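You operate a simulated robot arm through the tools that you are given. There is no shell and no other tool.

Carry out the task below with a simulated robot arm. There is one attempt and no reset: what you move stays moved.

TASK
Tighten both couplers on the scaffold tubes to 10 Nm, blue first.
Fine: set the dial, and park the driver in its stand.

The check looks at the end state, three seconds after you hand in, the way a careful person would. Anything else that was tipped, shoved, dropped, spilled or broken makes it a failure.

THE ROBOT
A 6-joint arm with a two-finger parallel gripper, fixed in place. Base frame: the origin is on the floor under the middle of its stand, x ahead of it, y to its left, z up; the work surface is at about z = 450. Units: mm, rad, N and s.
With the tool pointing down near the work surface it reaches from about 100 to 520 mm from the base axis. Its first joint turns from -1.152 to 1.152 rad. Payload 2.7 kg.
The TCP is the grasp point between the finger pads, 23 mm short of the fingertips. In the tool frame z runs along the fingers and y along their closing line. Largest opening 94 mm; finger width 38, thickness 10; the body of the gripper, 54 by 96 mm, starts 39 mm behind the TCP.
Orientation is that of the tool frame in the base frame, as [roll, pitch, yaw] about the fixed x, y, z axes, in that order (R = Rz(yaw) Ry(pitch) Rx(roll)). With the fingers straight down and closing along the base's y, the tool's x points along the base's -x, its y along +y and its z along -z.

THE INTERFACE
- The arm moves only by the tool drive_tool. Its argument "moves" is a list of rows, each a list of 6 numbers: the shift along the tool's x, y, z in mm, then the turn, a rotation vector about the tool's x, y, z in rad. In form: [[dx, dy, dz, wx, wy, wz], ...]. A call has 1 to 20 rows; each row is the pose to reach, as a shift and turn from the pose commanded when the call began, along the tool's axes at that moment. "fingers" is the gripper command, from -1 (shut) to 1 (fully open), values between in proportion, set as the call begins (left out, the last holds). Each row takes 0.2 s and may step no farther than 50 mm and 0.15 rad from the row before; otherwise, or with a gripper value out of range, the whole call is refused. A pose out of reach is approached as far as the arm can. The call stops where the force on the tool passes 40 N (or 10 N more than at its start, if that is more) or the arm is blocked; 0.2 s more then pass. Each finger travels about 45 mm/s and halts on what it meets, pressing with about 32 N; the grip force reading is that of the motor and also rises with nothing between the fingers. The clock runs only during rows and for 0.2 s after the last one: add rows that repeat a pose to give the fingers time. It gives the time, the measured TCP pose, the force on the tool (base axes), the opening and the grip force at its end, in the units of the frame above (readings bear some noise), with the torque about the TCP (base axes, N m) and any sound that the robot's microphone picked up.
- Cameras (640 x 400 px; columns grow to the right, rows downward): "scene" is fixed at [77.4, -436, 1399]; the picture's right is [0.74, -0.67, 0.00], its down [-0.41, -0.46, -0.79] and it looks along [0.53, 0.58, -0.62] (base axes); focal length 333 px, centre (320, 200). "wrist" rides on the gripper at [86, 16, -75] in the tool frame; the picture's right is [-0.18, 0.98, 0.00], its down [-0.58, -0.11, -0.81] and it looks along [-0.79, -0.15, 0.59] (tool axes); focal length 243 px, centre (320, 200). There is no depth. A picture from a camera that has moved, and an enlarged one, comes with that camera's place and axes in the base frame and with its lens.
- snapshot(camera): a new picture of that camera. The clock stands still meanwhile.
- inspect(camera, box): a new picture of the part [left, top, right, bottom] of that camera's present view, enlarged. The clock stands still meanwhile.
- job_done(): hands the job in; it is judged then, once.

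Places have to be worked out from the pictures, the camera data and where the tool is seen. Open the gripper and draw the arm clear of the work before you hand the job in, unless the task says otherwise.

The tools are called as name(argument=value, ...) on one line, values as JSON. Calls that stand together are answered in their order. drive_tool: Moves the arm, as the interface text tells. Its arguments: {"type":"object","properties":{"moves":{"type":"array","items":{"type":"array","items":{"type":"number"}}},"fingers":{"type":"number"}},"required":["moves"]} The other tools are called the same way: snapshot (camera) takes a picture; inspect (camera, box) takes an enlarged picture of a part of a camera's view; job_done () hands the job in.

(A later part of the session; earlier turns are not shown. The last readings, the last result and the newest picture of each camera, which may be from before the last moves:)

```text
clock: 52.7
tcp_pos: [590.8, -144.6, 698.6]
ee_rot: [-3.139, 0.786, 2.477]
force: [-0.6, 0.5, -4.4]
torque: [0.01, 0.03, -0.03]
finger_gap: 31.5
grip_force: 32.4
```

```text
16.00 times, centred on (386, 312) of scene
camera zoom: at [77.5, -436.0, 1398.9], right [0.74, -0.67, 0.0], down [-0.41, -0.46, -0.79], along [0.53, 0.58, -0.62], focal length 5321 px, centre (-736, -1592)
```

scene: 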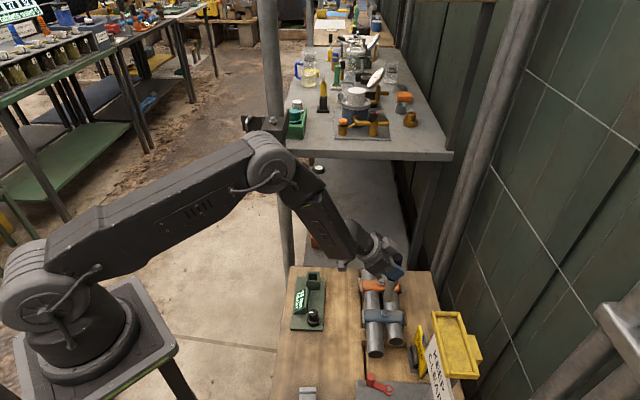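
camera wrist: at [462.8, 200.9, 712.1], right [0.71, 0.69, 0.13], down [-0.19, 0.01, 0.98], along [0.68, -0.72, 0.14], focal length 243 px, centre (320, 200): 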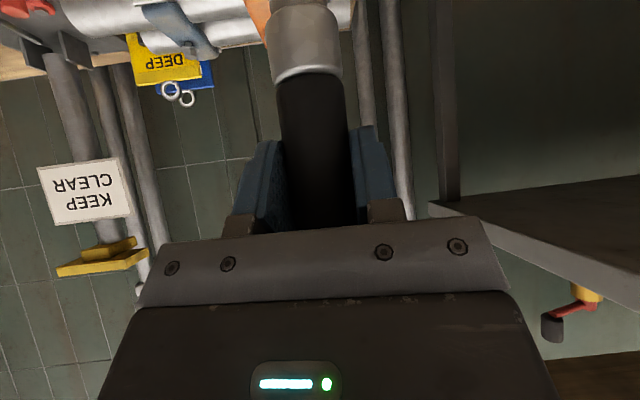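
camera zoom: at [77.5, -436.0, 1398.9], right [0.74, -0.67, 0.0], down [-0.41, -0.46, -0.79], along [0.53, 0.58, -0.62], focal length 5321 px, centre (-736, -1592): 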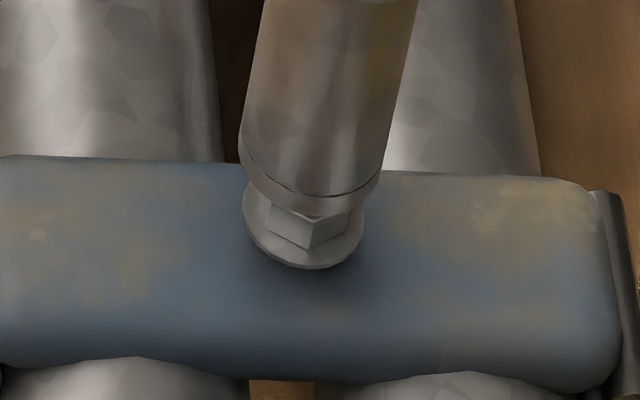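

Offsets are within about 1 mm. I'll continue down 4 mm in 1 mm steps.

drive_tool(moves=[[0.71, 0, 0.71, 0, 0, 0], [1.41, 0, 1.41, 0, 0, 0], [2.12, 0, 2.12, 0, 0, 0], [2.83, 0, 2.83, 0, 0, 0], [2.83, 0, 2.83, 0, 0, 0]])

inspect(camera="scene", box=[378, 304, 394, 320])

inspect(camera="scene", box=[285, 270, 330, 330])

```text
clock: 53.9
tcp_pos: [588.8, -143.3, 694.5]
ee_rot: [-3.141, 0.786, 2.478]
force: [-0.7, -0.5, -4.1]
torque: [0.02, 0.02, -0.02]
finger_gap: 31.4
grip_force: 32.0
```

```text
16.00 times, centred on (386, 312) of scene
camera zoom: at [77.5, -436.0, 1398.9], right [0.74, -0.67, 0.0], down [-0.41, -0.46, -0.79], along [0.53, 0.58, -0.62], focal length 5321 px, centre (-736, -1592)
```

zoom: 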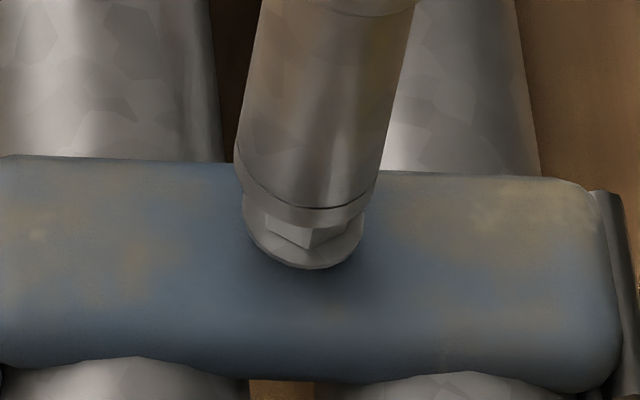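

```text
6.67 times, centred on (308, 300) of scene
camera zoom: at [77.5, -436.0, 1398.9], right [0.74, -0.67, 0.0], down [-0.41, -0.46, -0.79], along [0.53, 0.58, -0.62], focal length 2217 px, centre (403, -467)
```

zoom: 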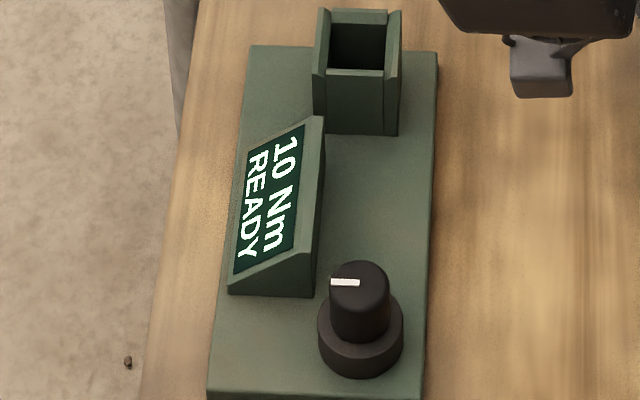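

No contact yet and the display still shows READY. I'll continue down another 4 mm.

drive_tool(moves=[[0.71, 0, 0.71, 0, 0, 0], [1.41, 0, 1.41, 0, 0, 0], [2.12, 0, 2.12, 0, 0, 0], [2.83, 0, 2.83, 0, 0, 0], [2.83, 0, 2.83, 0, 0, 0]])

inspect(camera="scene", box=[378, 304, 394, 320])

inspect(camera="scene", box=[285, 270, 330, 330])

```text
clock: 55.1
tcp_pos: [589.6, -144.6, 691.4]
ee_rot: [-3.139, 0.785, 2.48]
force: [0.5, -0.6, -3.2]
torque: [-0.02, 0.0, 0.03]
finger_gap: 31.2
grip_force: 31.7
```

```text
16.00 times, centred on (386, 312) of scene
camera zoom: at [77.5, -436.0, 1398.9], right [0.74, -0.67, 0.0], down [-0.41, -0.46, -0.79], along [0.53, 0.58, -0.62], focal length 5321 px, centre (-736, -1592)
```

zoom: 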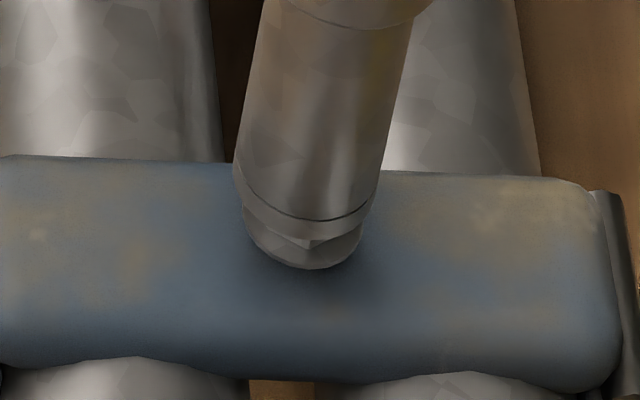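

```text
6.67 times, centred on (308, 300) of scene
camera zoom: at [77.5, -436.0, 1398.9], right [0.74, -0.67, 0.0], down [-0.41, -0.46, -0.79], along [0.53, 0.58, -0.62], focal length 2217 px, centre (403, -467)
```

zoom: 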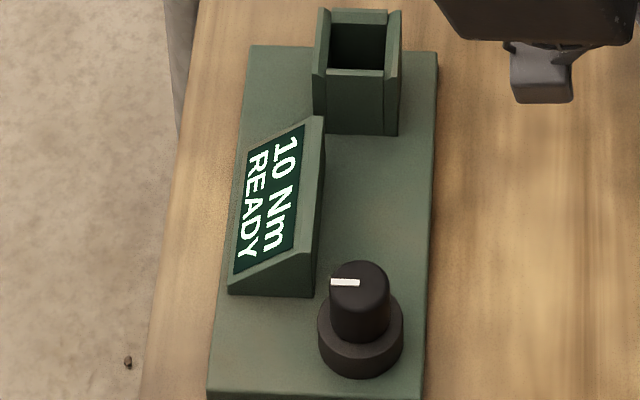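

There's still no contact, and the hex seems to be entering the socket. I'll go another 4 mm.

drive_tool(moves=[[0.71, 0, 0.71, 0, 0, 0], [1.41, 0, 1.41, 0, 0, 0], [2.12, 0, 2.12, 0, 0, 0], [2.83, 0, 2.83, 0, 0, 0], [2.83, 0, 2.83, 0, 0, 0]])

inspect(camera="scene", box=[378, 304, 394, 320])

inspect(camera="scene", box=[285, 270, 330, 330])

```text
clock: 56.3
tcp_pos: [588.7, -143.2, 686.4]
ee_rot: [-3.141, 0.785, 2.478]
force: [-0.3, -0.9, -4.6]
torque: [0.02, 0.0, 0.0]
finger_gap: 31.5
grip_force: 32.7
```

```text
16.00 times, centred on (386, 312) of scene
camera zoom: at [77.5, -436.0, 1398.9], right [0.74, -0.67, 0.0], down [-0.41, -0.46, -0.79], along [0.53, 0.58, -0.62], focal length 5321 px, centre (-736, -1592)
```

zoom: 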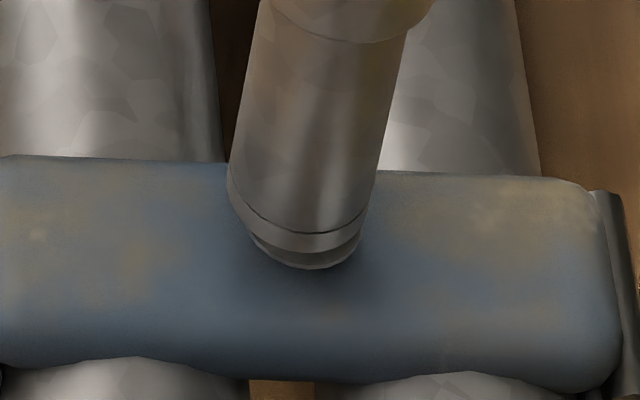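

```text
6.67 times, centred on (308, 300) of scene
camera zoom: at [77.5, -436.0, 1398.9], right [0.74, -0.67, 0.0], down [-0.41, -0.46, -0.79], along [0.53, 0.58, -0.62], focal length 2217 px, centre (403, -467)
```

zoom: 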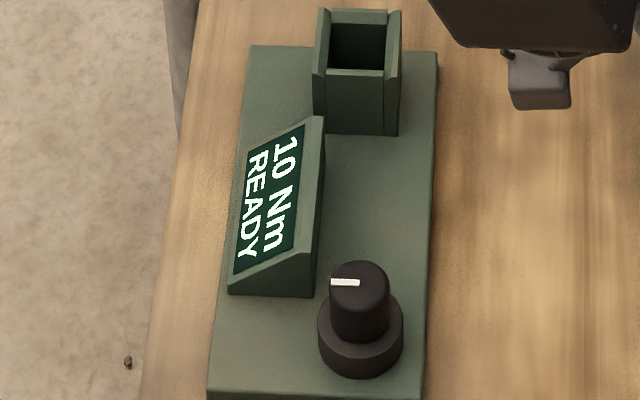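

Now about 8 mm past the expected head-top height with no contact, so the socket is sliding over the hex. I'll nudge 0.7 mm right and go down 4 mm more towards the flange.

drive_tool(moves=[[-0.49, 0, 0.49, 0, 0, 0], [0.22, 0, 1.2, 0, 0, 0], [0.92, 0, 1.9, 0, 0, 0], [1.63, 0, 2.61, 0, 0, 0], [2.34, 0, 3.32, 0, 0, 0], [2.34, 0, 3.32, 0, 0, 0]])

inspect(camera="scene", box=[378, 304, 394, 320])

inspect(camera="scene", box=[285, 270, 330, 330])

```text
clock: 57.7
tcp_pos: [590.5, -145.6, 684.3]
ee_rot: [-3.141, 0.786, 2.479]
force: [0.5, -0.3, -2.8]
torque: [-0.01, -0.02, -0.03]
finger_gap: 31.6
grip_force: 32.0
```

```text
16.00 times, centred on (386, 312) of scene
camera zoom: at [77.5, -436.0, 1398.9], right [0.74, -0.67, 0.0], down [-0.41, -0.46, -0.79], along [0.53, 0.58, -0.62], focal length 5321 px, centre (-736, -1592)
```

zoom: 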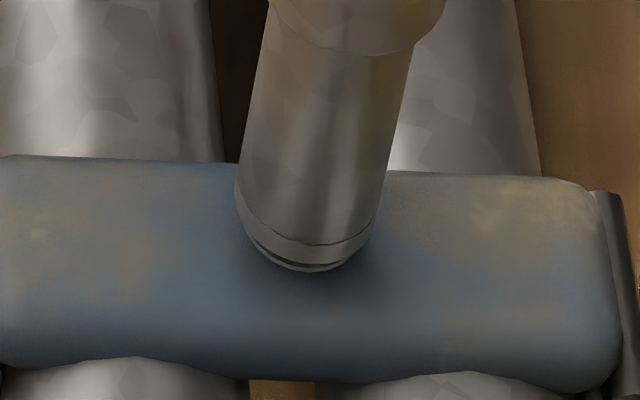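

```text
6.67 times, centred on (308, 300) of scene
camera zoom: at [77.5, -436.0, 1398.9], right [0.74, -0.67, 0.0], down [-0.41, -0.46, -0.79], along [0.53, 0.58, -0.62], focal length 2217 px, centre (403, -467)
```

zoom: 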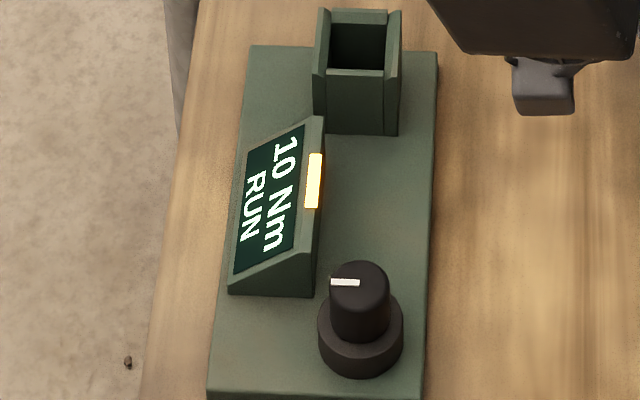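

The display reads "10 Nm RUN" with the amber lamp lit, so the driver is engaged and tightening. I'll hold still, then check the display and listen.

drive_tool(moves=[[0, 0, 0, 0, 0, 0], [0, 0, 0, 0, 0, 0], [0, 0, 0, 0, 0, 0], [0, 0, 0, 0, 0, 0], [0, 0, 0, 0, 0, 0]])

inspect(camera="scene", box=[285, 270, 330, 330])

inspect(camera="scene", box=[378, 304, 394, 320])

```text
clock: 58.9
tcp_pos: [589.6, -145.7, 683.3]
ee_rot: [-3.139, 0.786, 2.479]
force: [0.8, 0.0, -2.4]
torque: [-0.03, -0.13, 0.02]
finger_gap: 31.4
grip_force: 31.9
```

```text
6.67 times, centred on (308, 300) of scene
camera zoom: at [77.5, -436.0, 1398.9], right [0.74, -0.67, 0.0], down [-0.41, -0.46, -0.79], along [0.53, 0.58, -0.62], focal length 2217 px, centre (403, -467)
```

zoom: 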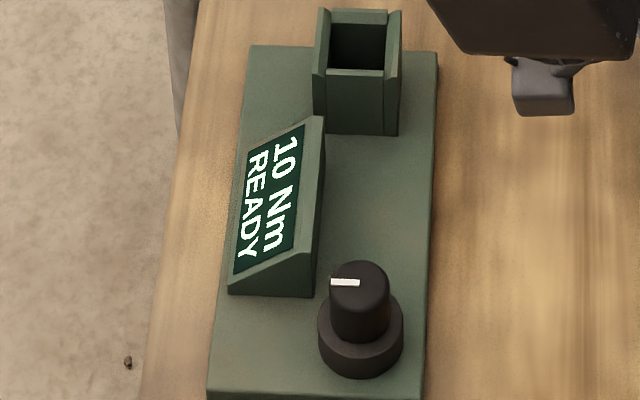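

```text
16.00 times, centred on (386, 312) of scene
camera zoom: at [77.5, -436.0, 1398.9], right [0.74, -0.67, 0.0], down [-0.41, -0.46, -0.79], along [0.53, 0.58, -0.62], focal length 5321 px, centre (-736, -1592)
```

zoom: 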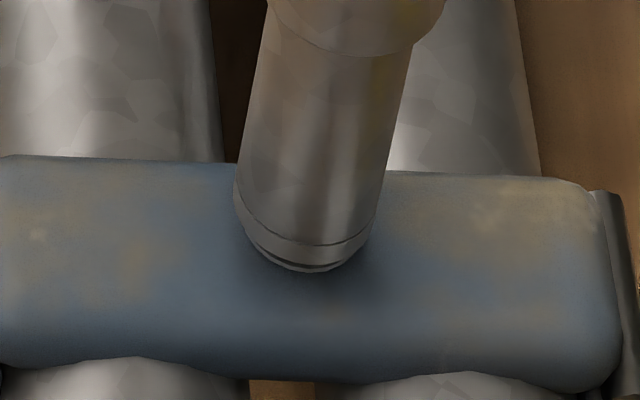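

It went back to READY, so the driver only runs while pressed down and the bolt moved away from it. I'll press down another 1.5 mm and hold, watching the force and display.

drive_tool(moves=[[0.35, 0, 0.35, 0, 0, 0], [0.71, 0, 0.71, 0, 0, 0], [1.06, 0, 1.06, 0, 0, 0], [1.06, 0, 1.06, 0, 0, 0]])

inspect(camera="scene", box=[285, 270, 330, 330])

inspect(camera="scene", box=[378, 304, 394, 320])

```text
clock: 59.9
tcp_pos: [590.7, -145.9, 682.5]
ee_rot: [-3.14, 0.784, 2.478]
force: [-0.4, -0.1, -3.3]
torque: [0.02, 0.0, 0.01]
finger_gap: 31.8
grip_force: 31.5
```

```text
6.67 times, centred on (308, 300) of scene
camera zoom: at [77.5, -436.0, 1398.9], right [0.74, -0.67, 0.0], down [-0.41, -0.46, -0.79], along [0.53, 0.58, -0.62], focal length 2217 px, centre (403, -467)
```

zoom: 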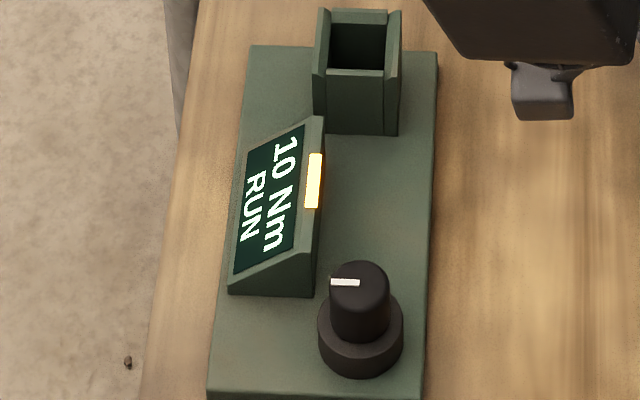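

```text
16.00 times, centred on (386, 312) of scene
camera zoom: at [77.5, -436.0, 1398.9], right [0.74, -0.67, 0.0], down [-0.41, -0.46, -0.79], along [0.53, 0.58, -0.62], focal length 5321 px, centre (-736, -1592)
```

zoom: 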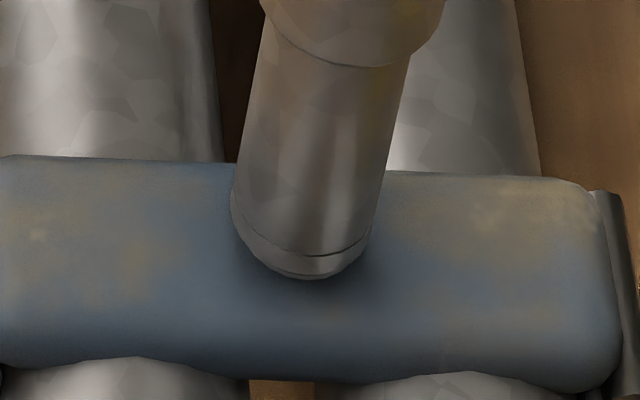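

RUN again as I follow the bolt down. I'll keep following slowly, 0.4 mm per step.

drive_tool(moves=[[0.28, 0, 0.28, 0, 0, 0], [0.57, 0, 0.57, 0, 0, 0], [0.85, 0, 0.85, 0, 0, 0], [1.13, 0, 1.13, 0, 0, 0], [1.41, 0, 1.41, 0, 0, 0]])

inspect(camera="scene", box=[285, 270, 330, 330])

inspect(camera="scene", box=[378, 304, 394, 320])

```text
clock: 61.1
tcp_pos: [590.4, -144.4, 679.2]
ee_rot: [-3.14, 0.786, 2.48]
force: [0.0, -0.7, -2.4]
torque: [-0.04, 0.0, 0.02]
finger_gap: 31.5
grip_force: 31.5
```

```text
6.67 times, centred on (308, 300) of scene
camera zoom: at [77.5, -436.0, 1398.9], right [0.74, -0.67, 0.0], down [-0.41, -0.46, -0.79], along [0.53, 0.58, -0.62], focal length 2217 px, centre (403, -467)
```

zoom: 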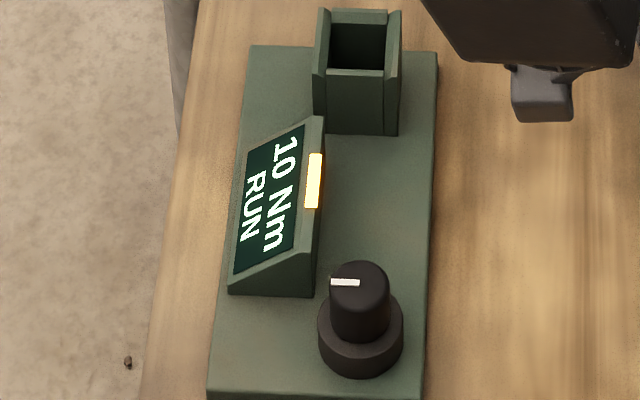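

```text
16.00 times, centred on (386, 312) of scene
camera zoom: at [77.5, -436.0, 1398.9], right [0.74, -0.67, 0.0], down [-0.41, -0.46, -0.79], along [0.53, 0.58, -0.62], focal length 5321 px, centre (-736, -1592)
```

zoom: 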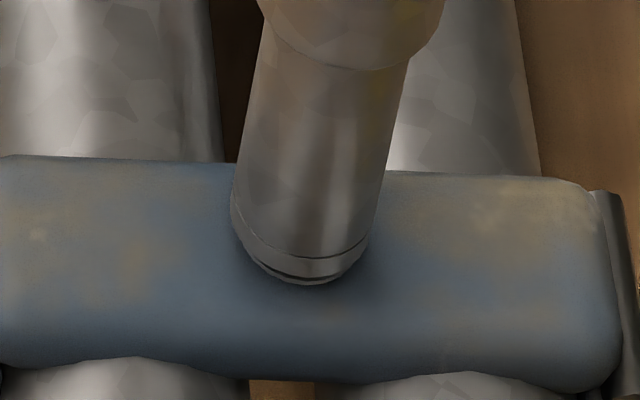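

The bolt keeps sinking while the driver runs. I'll continue at the same pace.

drive_tool(moves=[[0.28, 0, 0.28, 0, 0, 0], [0.57, 0, 0.57, 0, 0, 0], [0.85, 0, 0.85, 0, 0, 0], [1.13, 0, 1.13, 0, 0, 0], [1.41, 0, 1.41, 0, 0, 0], [1.7, 0, 1.7, 0, 0, 0], [1.98, 0, 1.98, 0, 0, 0]])

inspect(camera="scene", box=[285, 270, 330, 330])

inspect(camera="scene", box=[378, 304, 394, 320])

```text
clock: 62.7
tcp_pos: [591.7, -145.7, 675.3]
ee_rot: [-3.14, 0.786, 2.478]
force: [-0.9, -0.6, -2.4]
torque: [0.01, 0.03, 0.02]
finger_gap: 31.5
grip_force: 31.9
```

```text
6.67 times, centred on (308, 300) of scene
camera zoom: at [77.5, -436.0, 1398.9], right [0.74, -0.67, 0.0], down [-0.41, -0.46, -0.79], along [0.53, 0.58, -0.62], focal length 2217 px, centre (403, -467)
```

zoom: 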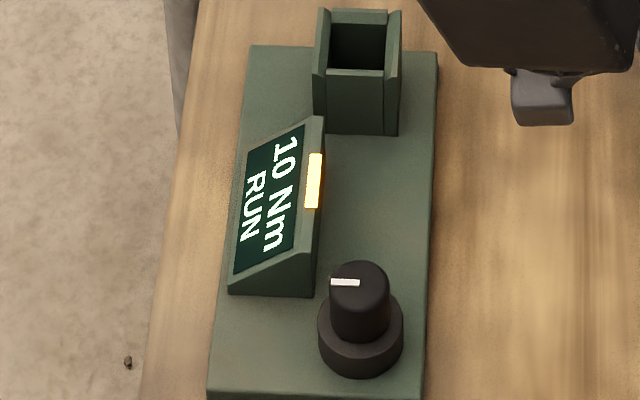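

```text
16.00 times, centred on (386, 312) of scene
camera zoom: at [77.5, -436.0, 1398.9], right [0.74, -0.67, 0.0], down [-0.41, -0.46, -0.79], along [0.53, 0.58, -0.62], focal length 5321 px, centre (-736, -1592)
```

zoom: 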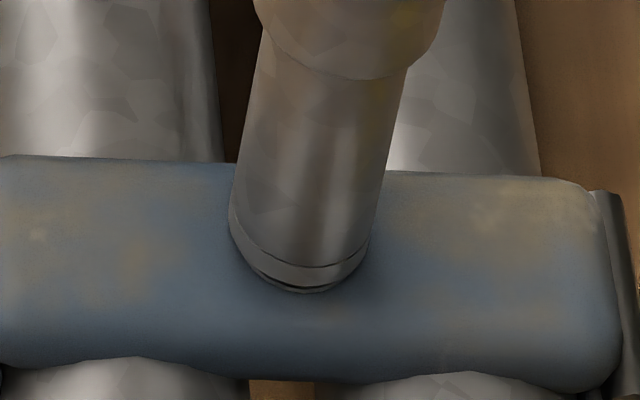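

Still running, with no reaction load yet. I'll continue following down.

drive_tool(moves=[[0.28, 0, 0.28, 0, 0, 0], [0.57, 0, 0.57, 0, 0, 0], [0.85, 0, 0.85, 0, 0, 0], [1.13, 0, 1.13, 0, 0, 0], [1.41, 0, 1.41, 0, 0, 0], [1.7, 0, 1.7, 0, 0, 0], [1.98, 0, 1.98, 0, 0, 0]])

inspect(camera="scene", box=[285, 270, 330, 330])

inspect(camera="scene", box=[378, 304, 394, 320])

```text
clock: 64.3
tcp_pos: [590.8, -145.2, 675.9]
ee_rot: [3.139, 0.792, 2.476]
force: [-7.3, 1.8, 25.4]
torque: [0.21, 0.85, 0.05]
finger_gap: 31.6
grip_force: 32.6
```

```text
6.67 times, centred on (308, 300) of scene
camera zoom: at [76.8, -435.8, 1399.0], right [0.74, -0.67, 0.0], down [-0.41, -0.46, -0.79], along [0.53, 0.58, -0.62], focal length 2217 px, centre (403, -467)
```

zoom: 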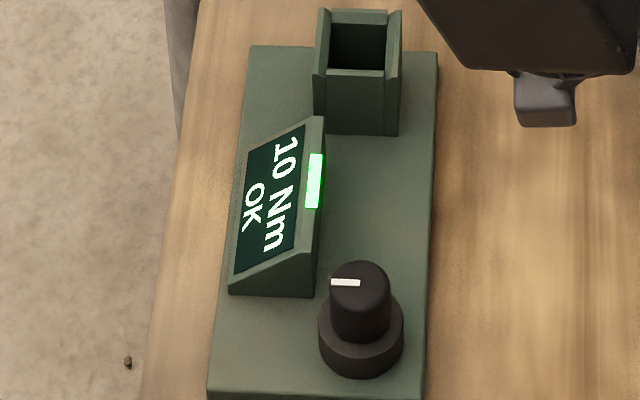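

```text
16.00 times, centred on (386, 312) of scene
camera zoom: at [76.8, -435.8, 1399.0], right [0.74, -0.67, 0.0], down [-0.41, -0.46, -0.79], along [0.53, 0.58, -0.62], focal length 5321 px, centre (-736, -1592)
```

zoom: 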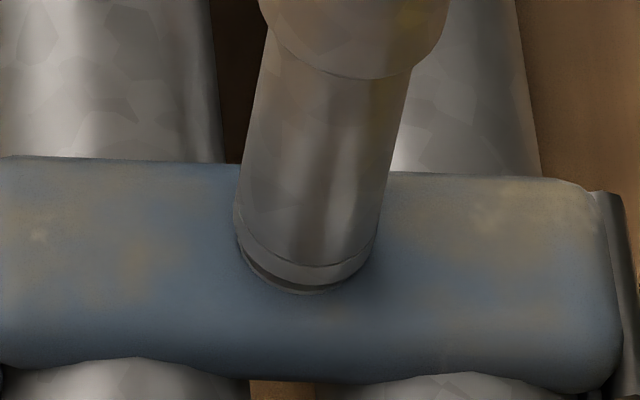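

"10 Nm OK" with a green lamp: blue is done. The 25 N push shows it is seated, so I'll lift the driver off straight up.

drive_tool(moves=[[-2, 0, -2, 0, 0, 0], [-4.24, 0, -4.24, 0, 0, 0], [-8.5, 0, -8.5, 0, 0, 0], [-14.14, 0, -14.14, 0, 0, 0], [-28.3, 0, -28.3, 0, 0, 0], [-42.4, 0, -42.4, 0, 0, 0], [-54.4, 0, -54.4, 0, 0, 0], [-54.4, 0, -54.4, 0, 0, 0]])

inspect(camera="scene", box=[360, 250, 410, 325])

inspect(camera="scene", box=[378, 304, 394, 320])

inspect(camera="scene", box=[285, 270, 330, 330])

```text
clock: 66.1
tcp_pos: [590.5, -144.8, 752.9]
ee_rot: [-3.14, 0.783, 2.481]
force: [0.7, -0.3, -4.6]
torque: [0.01, 0.03, 0.0]
finger_gap: 31.3
grip_force: 32.1
```

```text
5.33 times, centred on (385, 288) of scene
camera zoom: at [77.5, -436.0, 1398.9], right [0.74, -0.67, 0.0], down [-0.41, -0.46, -0.79], along [0.53, 0.58, -0.62], focal length 1774 px, centre (-27, -267)
```

zoom: 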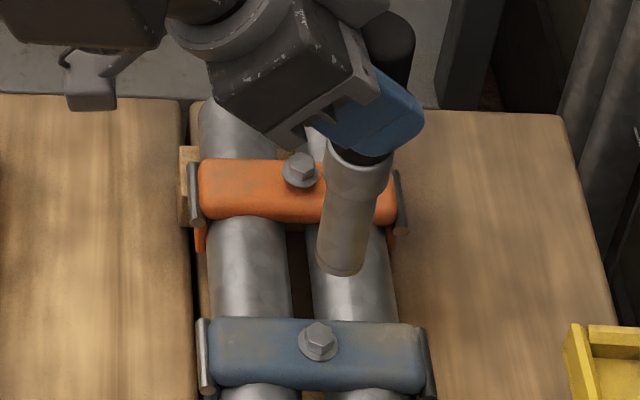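

```text
16.00 times, centred on (386, 312) of scene
camera zoom: at [77.5, -436.0, 1398.9], right [0.74, -0.67, 0.0], down [-0.41, -0.46, -0.79], along [0.53, 0.58, -0.62], focal length 5321 px, centre (-736, -1592)
```

zoom: 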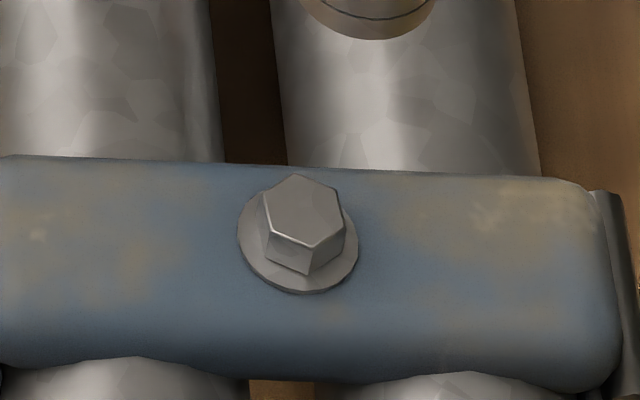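

```text
6.67 times, centred on (308, 300) of scene
camera zoom: at [77.5, -436.0, 1398.9], right [0.74, -0.67, 0.0], down [-0.41, -0.46, -0.79], along [0.53, 0.58, -0.62], focal length 2217 px, centre (403, -467)
```

zoom: 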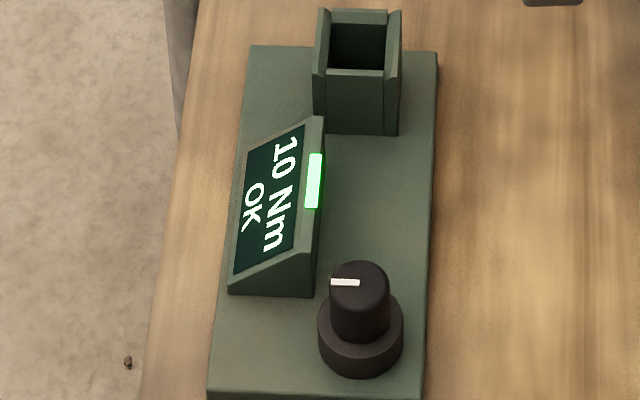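

Blue's head now sits down on its coupler and the display holds OK. I'll check that the driver is still vertical in the grip before going to orange.

drive_tool(moves=[[0, 0, 0, 0, 0, 0], [0, 0, 0, 0, 0, 0]])

inspect(camera="scene", box=[370, 250, 402, 292])

snapshot(camera="wrist")

```text
clock: 66.7
tcp_pos: [589.5, -145.4, 751.5]
ee_rot: [-3.139, 0.785, 2.479]
force: [0.9, -1.0, -4.9]
torque: [0.01, 0.05, 0.04]
finger_gap: 31.1
grip_force: 31.7
```

```text
9.52 times, centred on (386, 271) of scene
camera zoom: at [77.5, -436.0, 1398.9], right [0.74, -0.67, 0.0], down [-0.41, -0.46, -0.79], along [0.53, 0.58, -0.62], focal length 3167 px, centre (-309, -476)
```

zoom: 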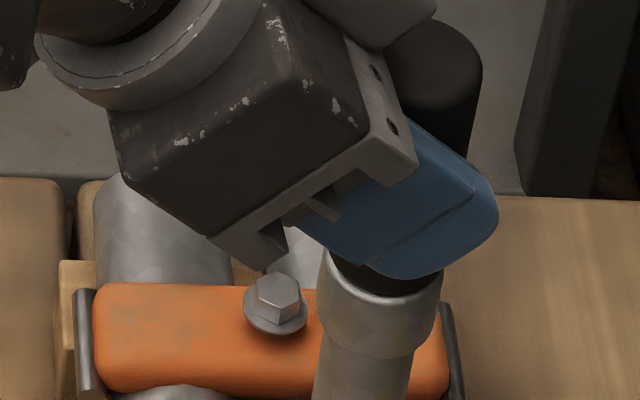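

```text
taken
camera wrist: at [511.1, -62.1, 744.3], right [0.71, 0.69, 0.13], down [-0.19, 0.01, 0.98], along [0.68, -0.72, 0.14], focal length 243 px, centre (320, 200)
```

wrist: 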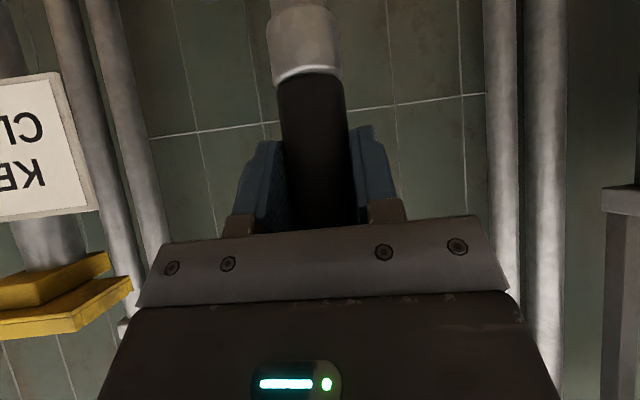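

I'll compare the same wrist zoom as before the tightening.

inspect(camera="wrist", box=[250, 0, 390, 120])

inspect(camera="scene", box=[370, 278, 400, 308])

```text
3.33 times, centred on (320, 60) of wrist
camera zoom: at [511.1, -62.1, 744.3], right [0.71, 0.69, 0.13], down [-0.19, 0.01, 0.98], along [0.68, -0.72, 0.14], focal length 809 px, centre (320, 667)
```

zoom: 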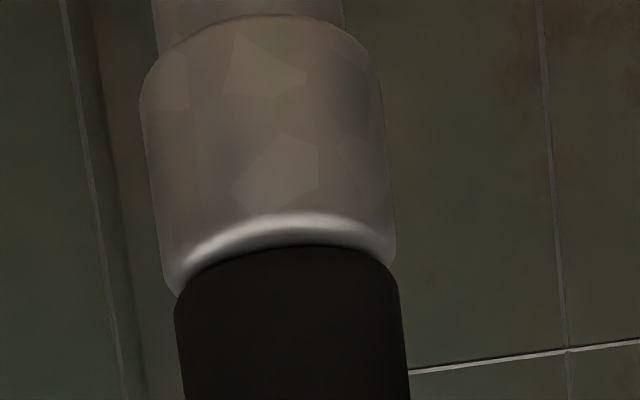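

```text
13.33 times, centred on (385, 293) of scene
camera zoom: at [77.5, -436.0, 1398.9], right [0.74, -0.67, 0.0], down [-0.41, -0.46, -0.79], along [0.53, 0.58, -0.62], focal length 4434 px, centre (-547, -1040)
```

zoom: 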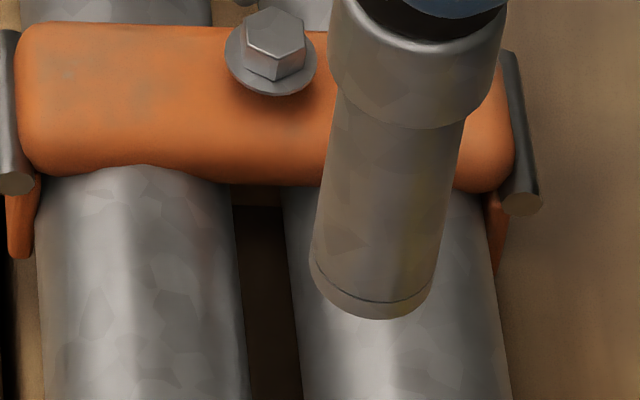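

The driver hasn't shifted in the grip. The orange bolt is (77.5, 77.7) mm from the blue one, so I'll translate by exactly that and check from above.

drive_tool(moves=[[-3.1, 36.3, 3.1, 0, 0, 0], [-6.3, 72.6, 6.3, 0, 0, 0], [-9.4, 108.9, 9.4, 0, 0, 0], [-9.4, 108.9, 9.4, 0, 0, 0], [0, 108.9, 18.8, 0, 0, 0], [9.4, 108.9, 28.2, 0, 0, 0], [19.9, 108.9, 38.7, 0, 0, 0], [19.9, 108.9, 38.7, 0, 0, 0]])

inspect(camera="scene", box=[371, 268, 395, 294])

snapshot(camera="scene")

```text
clock: 68.5
tcp_pos: [666.4, -66.5, 708.3]
ee_rot: [-3.141, 0.787, 2.479]
force: [0.3, -0.5, -4.0]
torque: [0.01, 0.0, 0.01]
finger_gap: 31.2
grip_force: 31.8
```

```text
15.38 times, centred on (383, 281) of scene
camera zoom: at [77.5, -436.0, 1398.9], right [0.74, -0.67, 0.0], down [-0.41, -0.46, -0.79], along [0.53, 0.58, -0.62], focal length 5116 px, centre (-649, -1046)
```

zoom: 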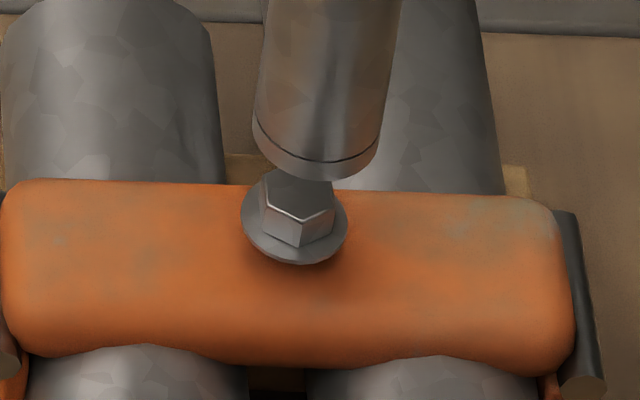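

```text
taken
```

scene: 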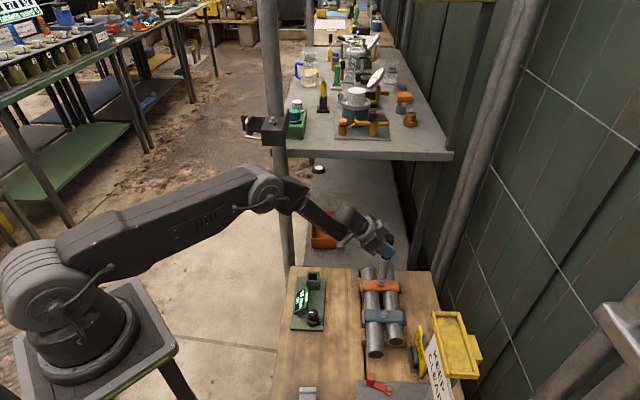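

The tip is about 2 mm too far right and slightly far in depth. I'll correct that and descend 8 mm for another check.

drive_tool(moves=[[1.45, -0.66, -1.45, 0, 0, 0], [2.86, -0.66, -0.04, 0, 0, 0], [4.28, -0.66, 1.38, 0, 0, 0], [5.69, -0.66, 2.79, 0, 0, 0], [7.1, -0.66, 4.2, 0, 0, 0], [7.1, -0.66, 4.2, 0, 0, 0]])

inspect(camera="scene", box=[371, 268, 395, 294])

```text
clock: 69.9
tcp_pos: [665.3, -65.7, 701.8]
ee_rot: [-3.138, 0.786, 2.479]
force: [-0.8, 0.2, -4.2]
torque: [0.04, 0.03, 0.0]
finger_gap: 31.2
grip_force: 32.1
```

```text
15.38 times, centred on (383, 281) of scene
camera zoom: at [77.5, -436.0, 1398.9], right [0.74, -0.67, 0.0], down [-0.41, -0.46, -0.79], along [0.53, 0.58, -0.62], focal length 5116 px, centre (-649, -1046)
```

zoom: 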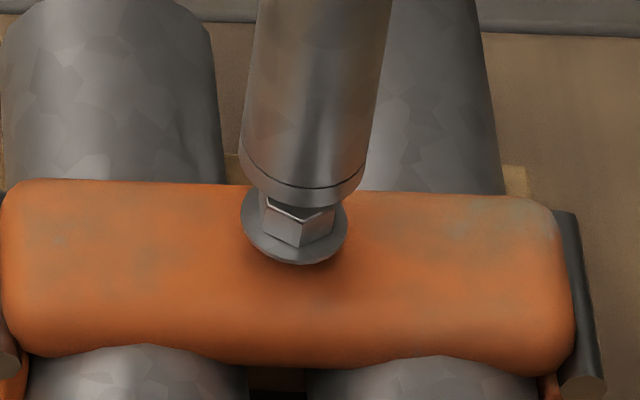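

The tip is now aligned over the orange bolt to within 1 mm in both image directions. I'll descend 8 mm more, in 2 mm steps.

drive_tool(moves=[[1.41, 0, 1.41, 0, 0, 0], [2.83, 0, 2.83, 0, 0, 0], [4.24, 0, 4.24, 0, 0, 0], [5.66, 0, 5.66, 0, 0, 0], [5.66, 0, 5.66, 0, 0, 0]])

inspect(camera="scene", box=[371, 268, 395, 294])

inspect(camera="scene", box=[285, 270, 330, 330])

```text
clock: 71.1
tcp_pos: [666.7, -66.6, 692.6]
ee_rot: [-3.139, 0.786, 2.478]
force: [0.7, 0.6, -3.9]
torque: [0.03, 0.01, -0.01]
finger_gap: 31.2
grip_force: 32.3
```

```text
15.38 times, centred on (383, 281) of scene
camera zoom: at [77.5, -436.0, 1398.9], right [0.74, -0.67, 0.0], down [-0.41, -0.46, -0.79], along [0.53, 0.58, -0.62], focal length 5116 px, centre (-649, -1046)
```

zoom: 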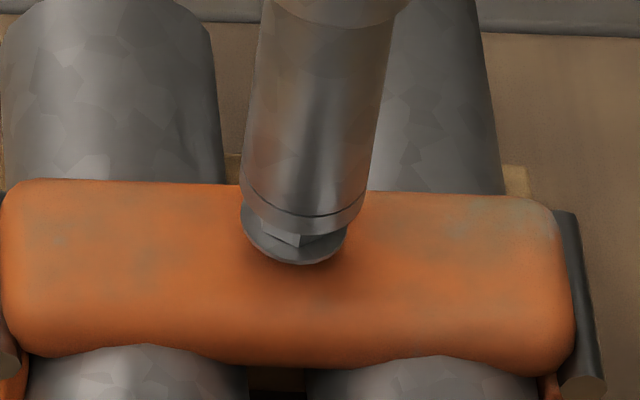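

```text
6.67 times, centred on (308, 300) of scene
camera zoom: at [77.5, -436.0, 1398.9], right [0.74, -0.67, 0.0], down [-0.41, -0.46, -0.79], along [0.53, 0.58, -0.62], focal length 2217 px, centre (403, -467)
```

zoom: 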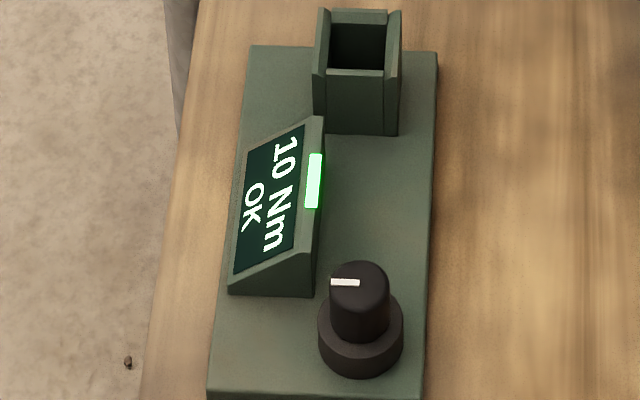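

The tip is around 0.6 mm right of the bolt axis, and the display still shows the previous OK. I'll nudge left and continue down 6 mm in 1 mm steps.

drive_tool(moves=[[0.42, 0, -0.42, 0, 0, 0], [1.13, 0, 0.29, 0, 0, 0], [1.83, 0, 0.99, 0, 0, 0], [2.54, 0, 1.7, 0, 0, 0], [3.25, 0, 2.41, 0, 0, 0], [3.96, 0, 3.12, 0, 0, 0], [4.66, 0, 3.82, 0, 0, 0], [4.66, 0, 3.82, 0, 0, 0]])

inspect(camera="scene", box=[371, 268, 395, 294])

inspect(camera="scene", box=[285, 270, 330, 330])

```text
clock: 72.9
tcp_pos: [665.7, -65.8, 687.6]
ee_rot: [-3.139, 0.785, 2.478]
force: [0.7, 0.2, -4.4]
torque: [0.02, 0.04, 0.0]
finger_gap: 31.3
grip_force: 32.5
```

```text
15.38 times, centred on (383, 281) of scene
camera zoom: at [77.5, -436.0, 1398.9], right [0.74, -0.67, 0.0], down [-0.41, -0.46, -0.79], along [0.53, 0.58, -0.62], focal length 5116 px, centre (-649, -1046)
```

zoom: 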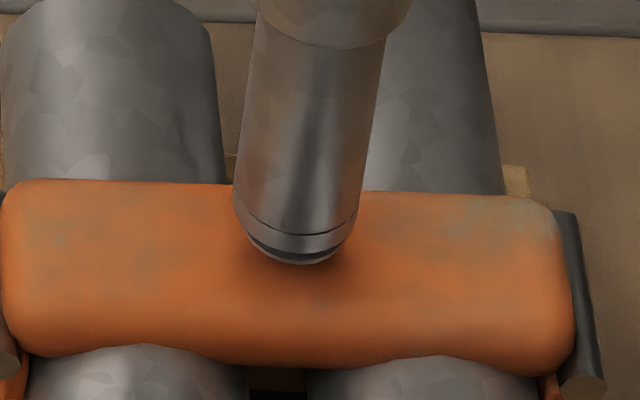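

```text
6.67 times, centred on (308, 300) of scene
camera zoom: at [77.5, -436.0, 1398.9], right [0.74, -0.67, 0.0], down [-0.41, -0.46, -0.79], along [0.53, 0.58, -0.62], focal length 2217 px, centre (403, -467)
```

zoom: 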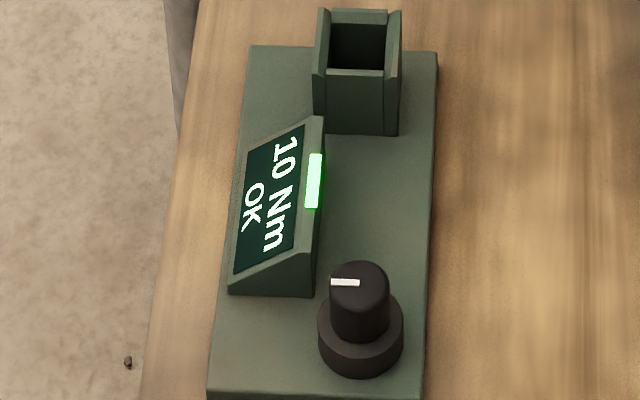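

The socket is nearly concentric with the flange. I'll continue down in 0.5 mm steps until it starts running.

drive_tool(moves=[[0.35, 0, 0.35, 0, 0, 0], [0.71, 0, 0.71, 0, 0, 0], [1.06, 0, 1.06, 0, 0, 0], [1.41, 0, 1.41, 0, 0, 0], [1.77, 0, 1.77, 0, 0, 0], [2.12, 0, 2.12, 0, 0, 0]])

inspect(camera="scene", box=[371, 268, 395, 294])

inspect(camera="scene", box=[285, 270, 330, 330])

```text
clock: 74.3
tcp_pos: [665.6, -66.0, 684.4]
ee_rot: [-3.141, 0.786, 2.479]
force: [-0.6, -0.3, -2.7]
torque: [-0.03, 0.12, -0.02]
finger_gap: 31.4
grip_force: 31.7
```

```text
15.38 times, centred on (383, 281) of scene
camera zoom: at [77.5, -436.0, 1398.9], right [0.74, -0.67, 0.0], down [-0.41, -0.46, -0.79], along [0.53, 0.58, -0.62], focal length 5116 px, centre (-649, -1046)
```

zoom: 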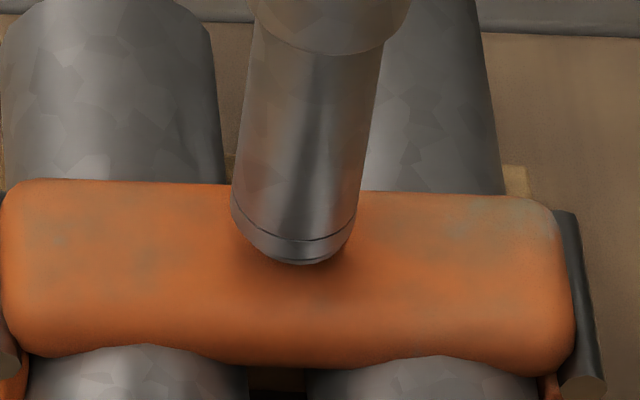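

```text
6.67 times, centred on (308, 300) of scene
camera zoom: at [77.5, -436.0, 1398.9], right [0.74, -0.67, 0.0], down [-0.41, -0.46, -0.79], along [0.53, 0.58, -0.62], focal length 2217 px, centre (403, -467)
```

zoom: 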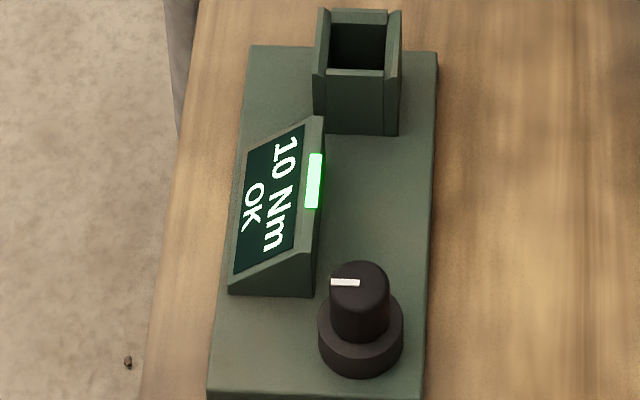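

A first light touch shows in the force. I'll keep following down.

drive_tool(moves=[[0.28, 0, 0.28, 0, 0, 0], [0.57, 0, 0.57, 0, 0, 0], [0.85, 0, 0.85, 0, 0, 0], [1.13, 0, 1.13, 0, 0, 0], [1.41, 0, 1.41, 0, 0, 0]])

inspect(camera="scene", box=[371, 268, 395, 294])

inspect(camera="scene", box=[285, 270, 330, 330])

```text
clock: 75.5
tcp_pos: [665.1, -67.0, 681.7]
ee_rot: [-3.141, 0.787, 2.478]
force: [0.2, 0.8, -2.7]
torque: [0.13, -0.03, -0.02]
finger_gap: 31.2
grip_force: 31.4
```

```text
15.38 times, centred on (383, 281) of scene
camera zoom: at [77.5, -436.0, 1399.0], right [0.74, -0.67, 0.0], down [-0.41, -0.46, -0.79], along [0.53, 0.58, -0.62], focal length 5116 px, centre (-649, -1046)
```

zoom: 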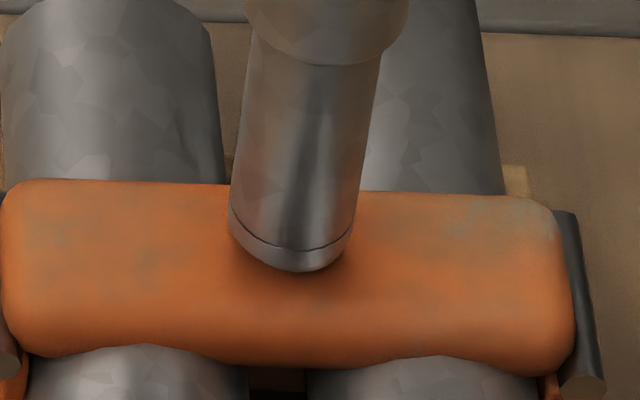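

```text
6.67 times, centred on (308, 300) of scene
camera zoom: at [77.5, -436.0, 1399.0], right [0.74, -0.67, 0.0], down [-0.41, -0.46, -0.79], along [0.53, 0.58, -0.62], focal length 2217 px, centre (403, -467)
```

zoom: 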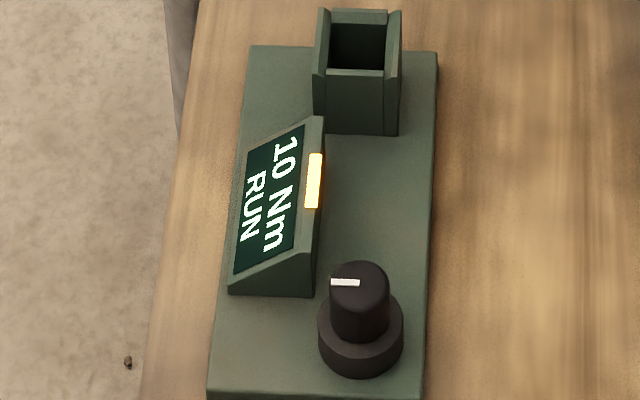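

The display shows RUN on orange. I'll keep following at 0.4 mm per step until the display confirms.

drive_tool(moves=[[0.28, 0, 0.28, 0, 0, 0], [0.57, 0, 0.57, 0, 0, 0], [0.85, 0, 0.85, 0, 0, 0], [1.13, 0, 1.13, 0, 0, 0], [1.41, 0, 1.41, 0, 0, 0], [1.7, 0, 1.7, 0, 0, 0], [1.98, 0, 1.98, 0, 0, 0]])

inspect(camera="scene", box=[285, 270, 330, 330])

inspect(camera="scene", box=[371, 268, 395, 294])

```text
clock: 77.1
tcp_pos: [663.9, -66.5, 680.5]
ee_rot: [-3.14, 0.786, 2.479]
force: [-0.3, 0.2, -2.7]
torque: [-0.03, 0.11, -0.03]
finger_gap: 31.2
grip_force: 32.0
```

```text
6.67 times, centred on (308, 300) of scene
camera zoom: at [77.5, -436.0, 1398.9], right [0.74, -0.67, 0.0], down [-0.41, -0.46, -0.79], along [0.53, 0.58, -0.62], focal length 2217 px, centre (403, -467)
```

zoom: 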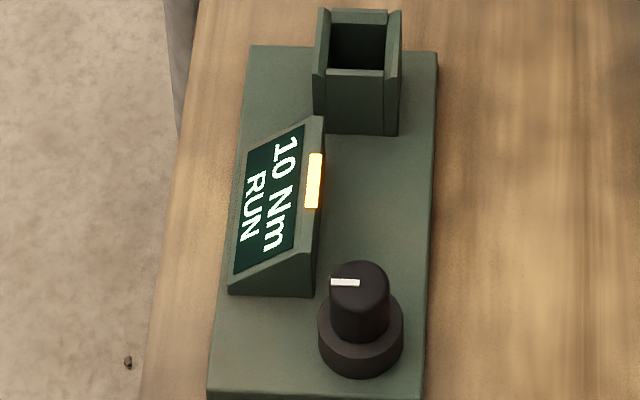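

```text
15.38 times, centred on (383, 281) of scene
camera zoom: at [77.5, -436.0, 1398.9], right [0.74, -0.67, 0.0], down [-0.41, -0.46, -0.79], along [0.53, 0.58, -0.62], focal length 5116 px, centre (-649, -1046)
```

zoom: 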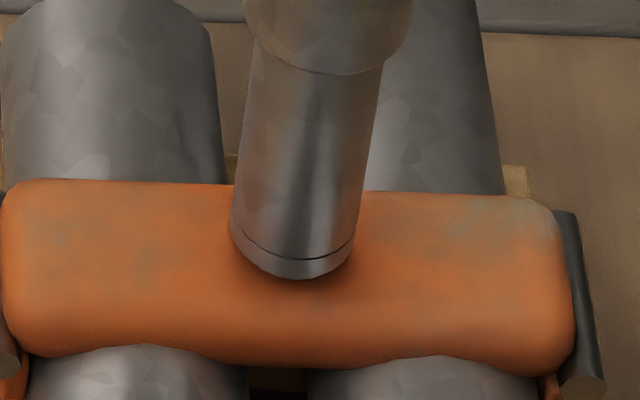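

Still running with a light push. I'll follow the bolt down further.

drive_tool(moves=[[0.28, 0, 0.28, 0, 0, 0], [0.57, 0, 0.57, 0, 0, 0], [0.85, 0, 0.85, 0, 0, 0], [1.13, 0, 1.13, 0, 0, 0], [1.41, 0, 1.41, 0, 0, 0], [1.7, 0, 1.7, 0, 0, 0], [1.98, 0, 1.98, 0, 0, 0]])

inspect(camera="scene", box=[285, 270, 330, 330])

inspect(camera="scene", box=[371, 268, 395, 294])

```text
clock: 78.7
tcp_pos: [665.4, -65.9, 677.6]
ee_rot: [-3.139, 0.785, 2.478]
force: [0.4, -0.4, -1.8]
torque: [-0.09, -0.05, 0.0]
finger_gap: 31.5
grip_force: 31.6
```

```text
6.67 times, centred on (308, 300) of scene
camera zoom: at [77.5, -436.0, 1398.9], right [0.74, -0.67, 0.0], down [-0.41, -0.46, -0.79], along [0.53, 0.58, -0.62], focal length 2217 px, centre (403, -467)
```

zoom: 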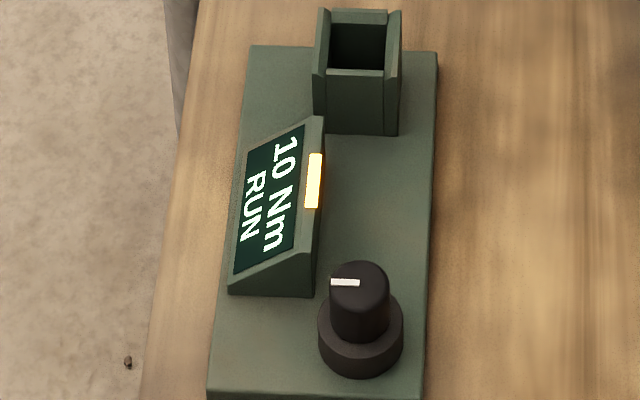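

```text
15.38 times, centred on (383, 281) of scene
camera zoom: at [77.5, -436.0, 1398.9], right [0.74, -0.67, 0.0], down [-0.41, -0.46, -0.79], along [0.53, 0.58, -0.62], focal length 5116 px, centre (-649, -1046)
```

zoom: 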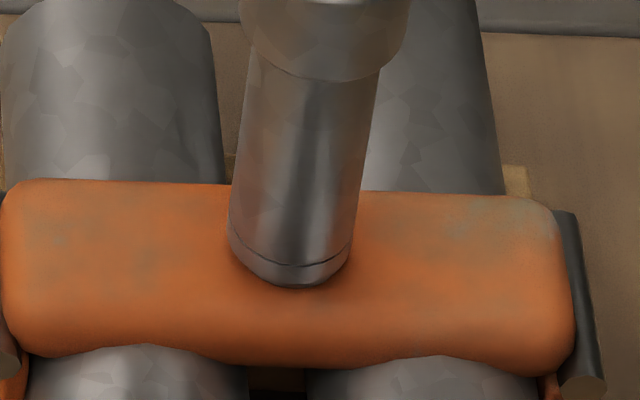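

Still RUN. By comparison with blue, a few millimetres more should finish it.

drive_tool(moves=[[0.28, 0, 0.28, 0, 0, 0], [0.57, 0, 0.57, 0, 0, 0], [0.85, 0, 0.85, 0, 0, 0], [1.13, 0, 1.13, 0, 0, 0], [1.41, 0, 1.41, 0, 0, 0]])

inspect(camera="scene", box=[285, 270, 330, 330])

inspect(camera="scene", box=[371, 268, 395, 294])

```text
clock: 79.9
tcp_pos: [665.2, -65.7, 676.9]
ee_rot: [3.142, 0.788, 2.478]
force: [-5.1, 2.1, 10.4]
torque: [0.29, 0.68, 0.0]
finger_gap: 31.4
grip_force: 31.8
```

```text
6.67 times, centred on (308, 300) of scene
camera zoom: at [77.1, -435.9, 1399.0], right [0.74, -0.67, 0.0], down [-0.41, -0.46, -0.79], along [0.53, 0.58, -0.62], focal length 2217 px, centre (403, -467)
```

zoom: 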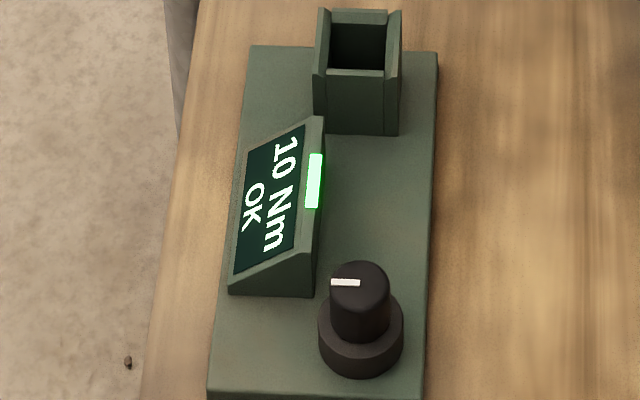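

```text
15.38 times, centred on (383, 281) of scene
camera zoom: at [77.1, -435.9, 1399.0], right [0.74, -0.67, 0.0], down [-0.41, -0.46, -0.79], along [0.53, 0.58, -0.62], focal length 5116 px, centre (-649, -1046)
```

zoom: 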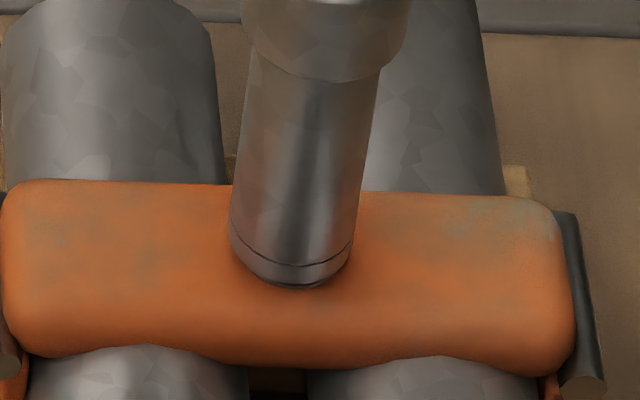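

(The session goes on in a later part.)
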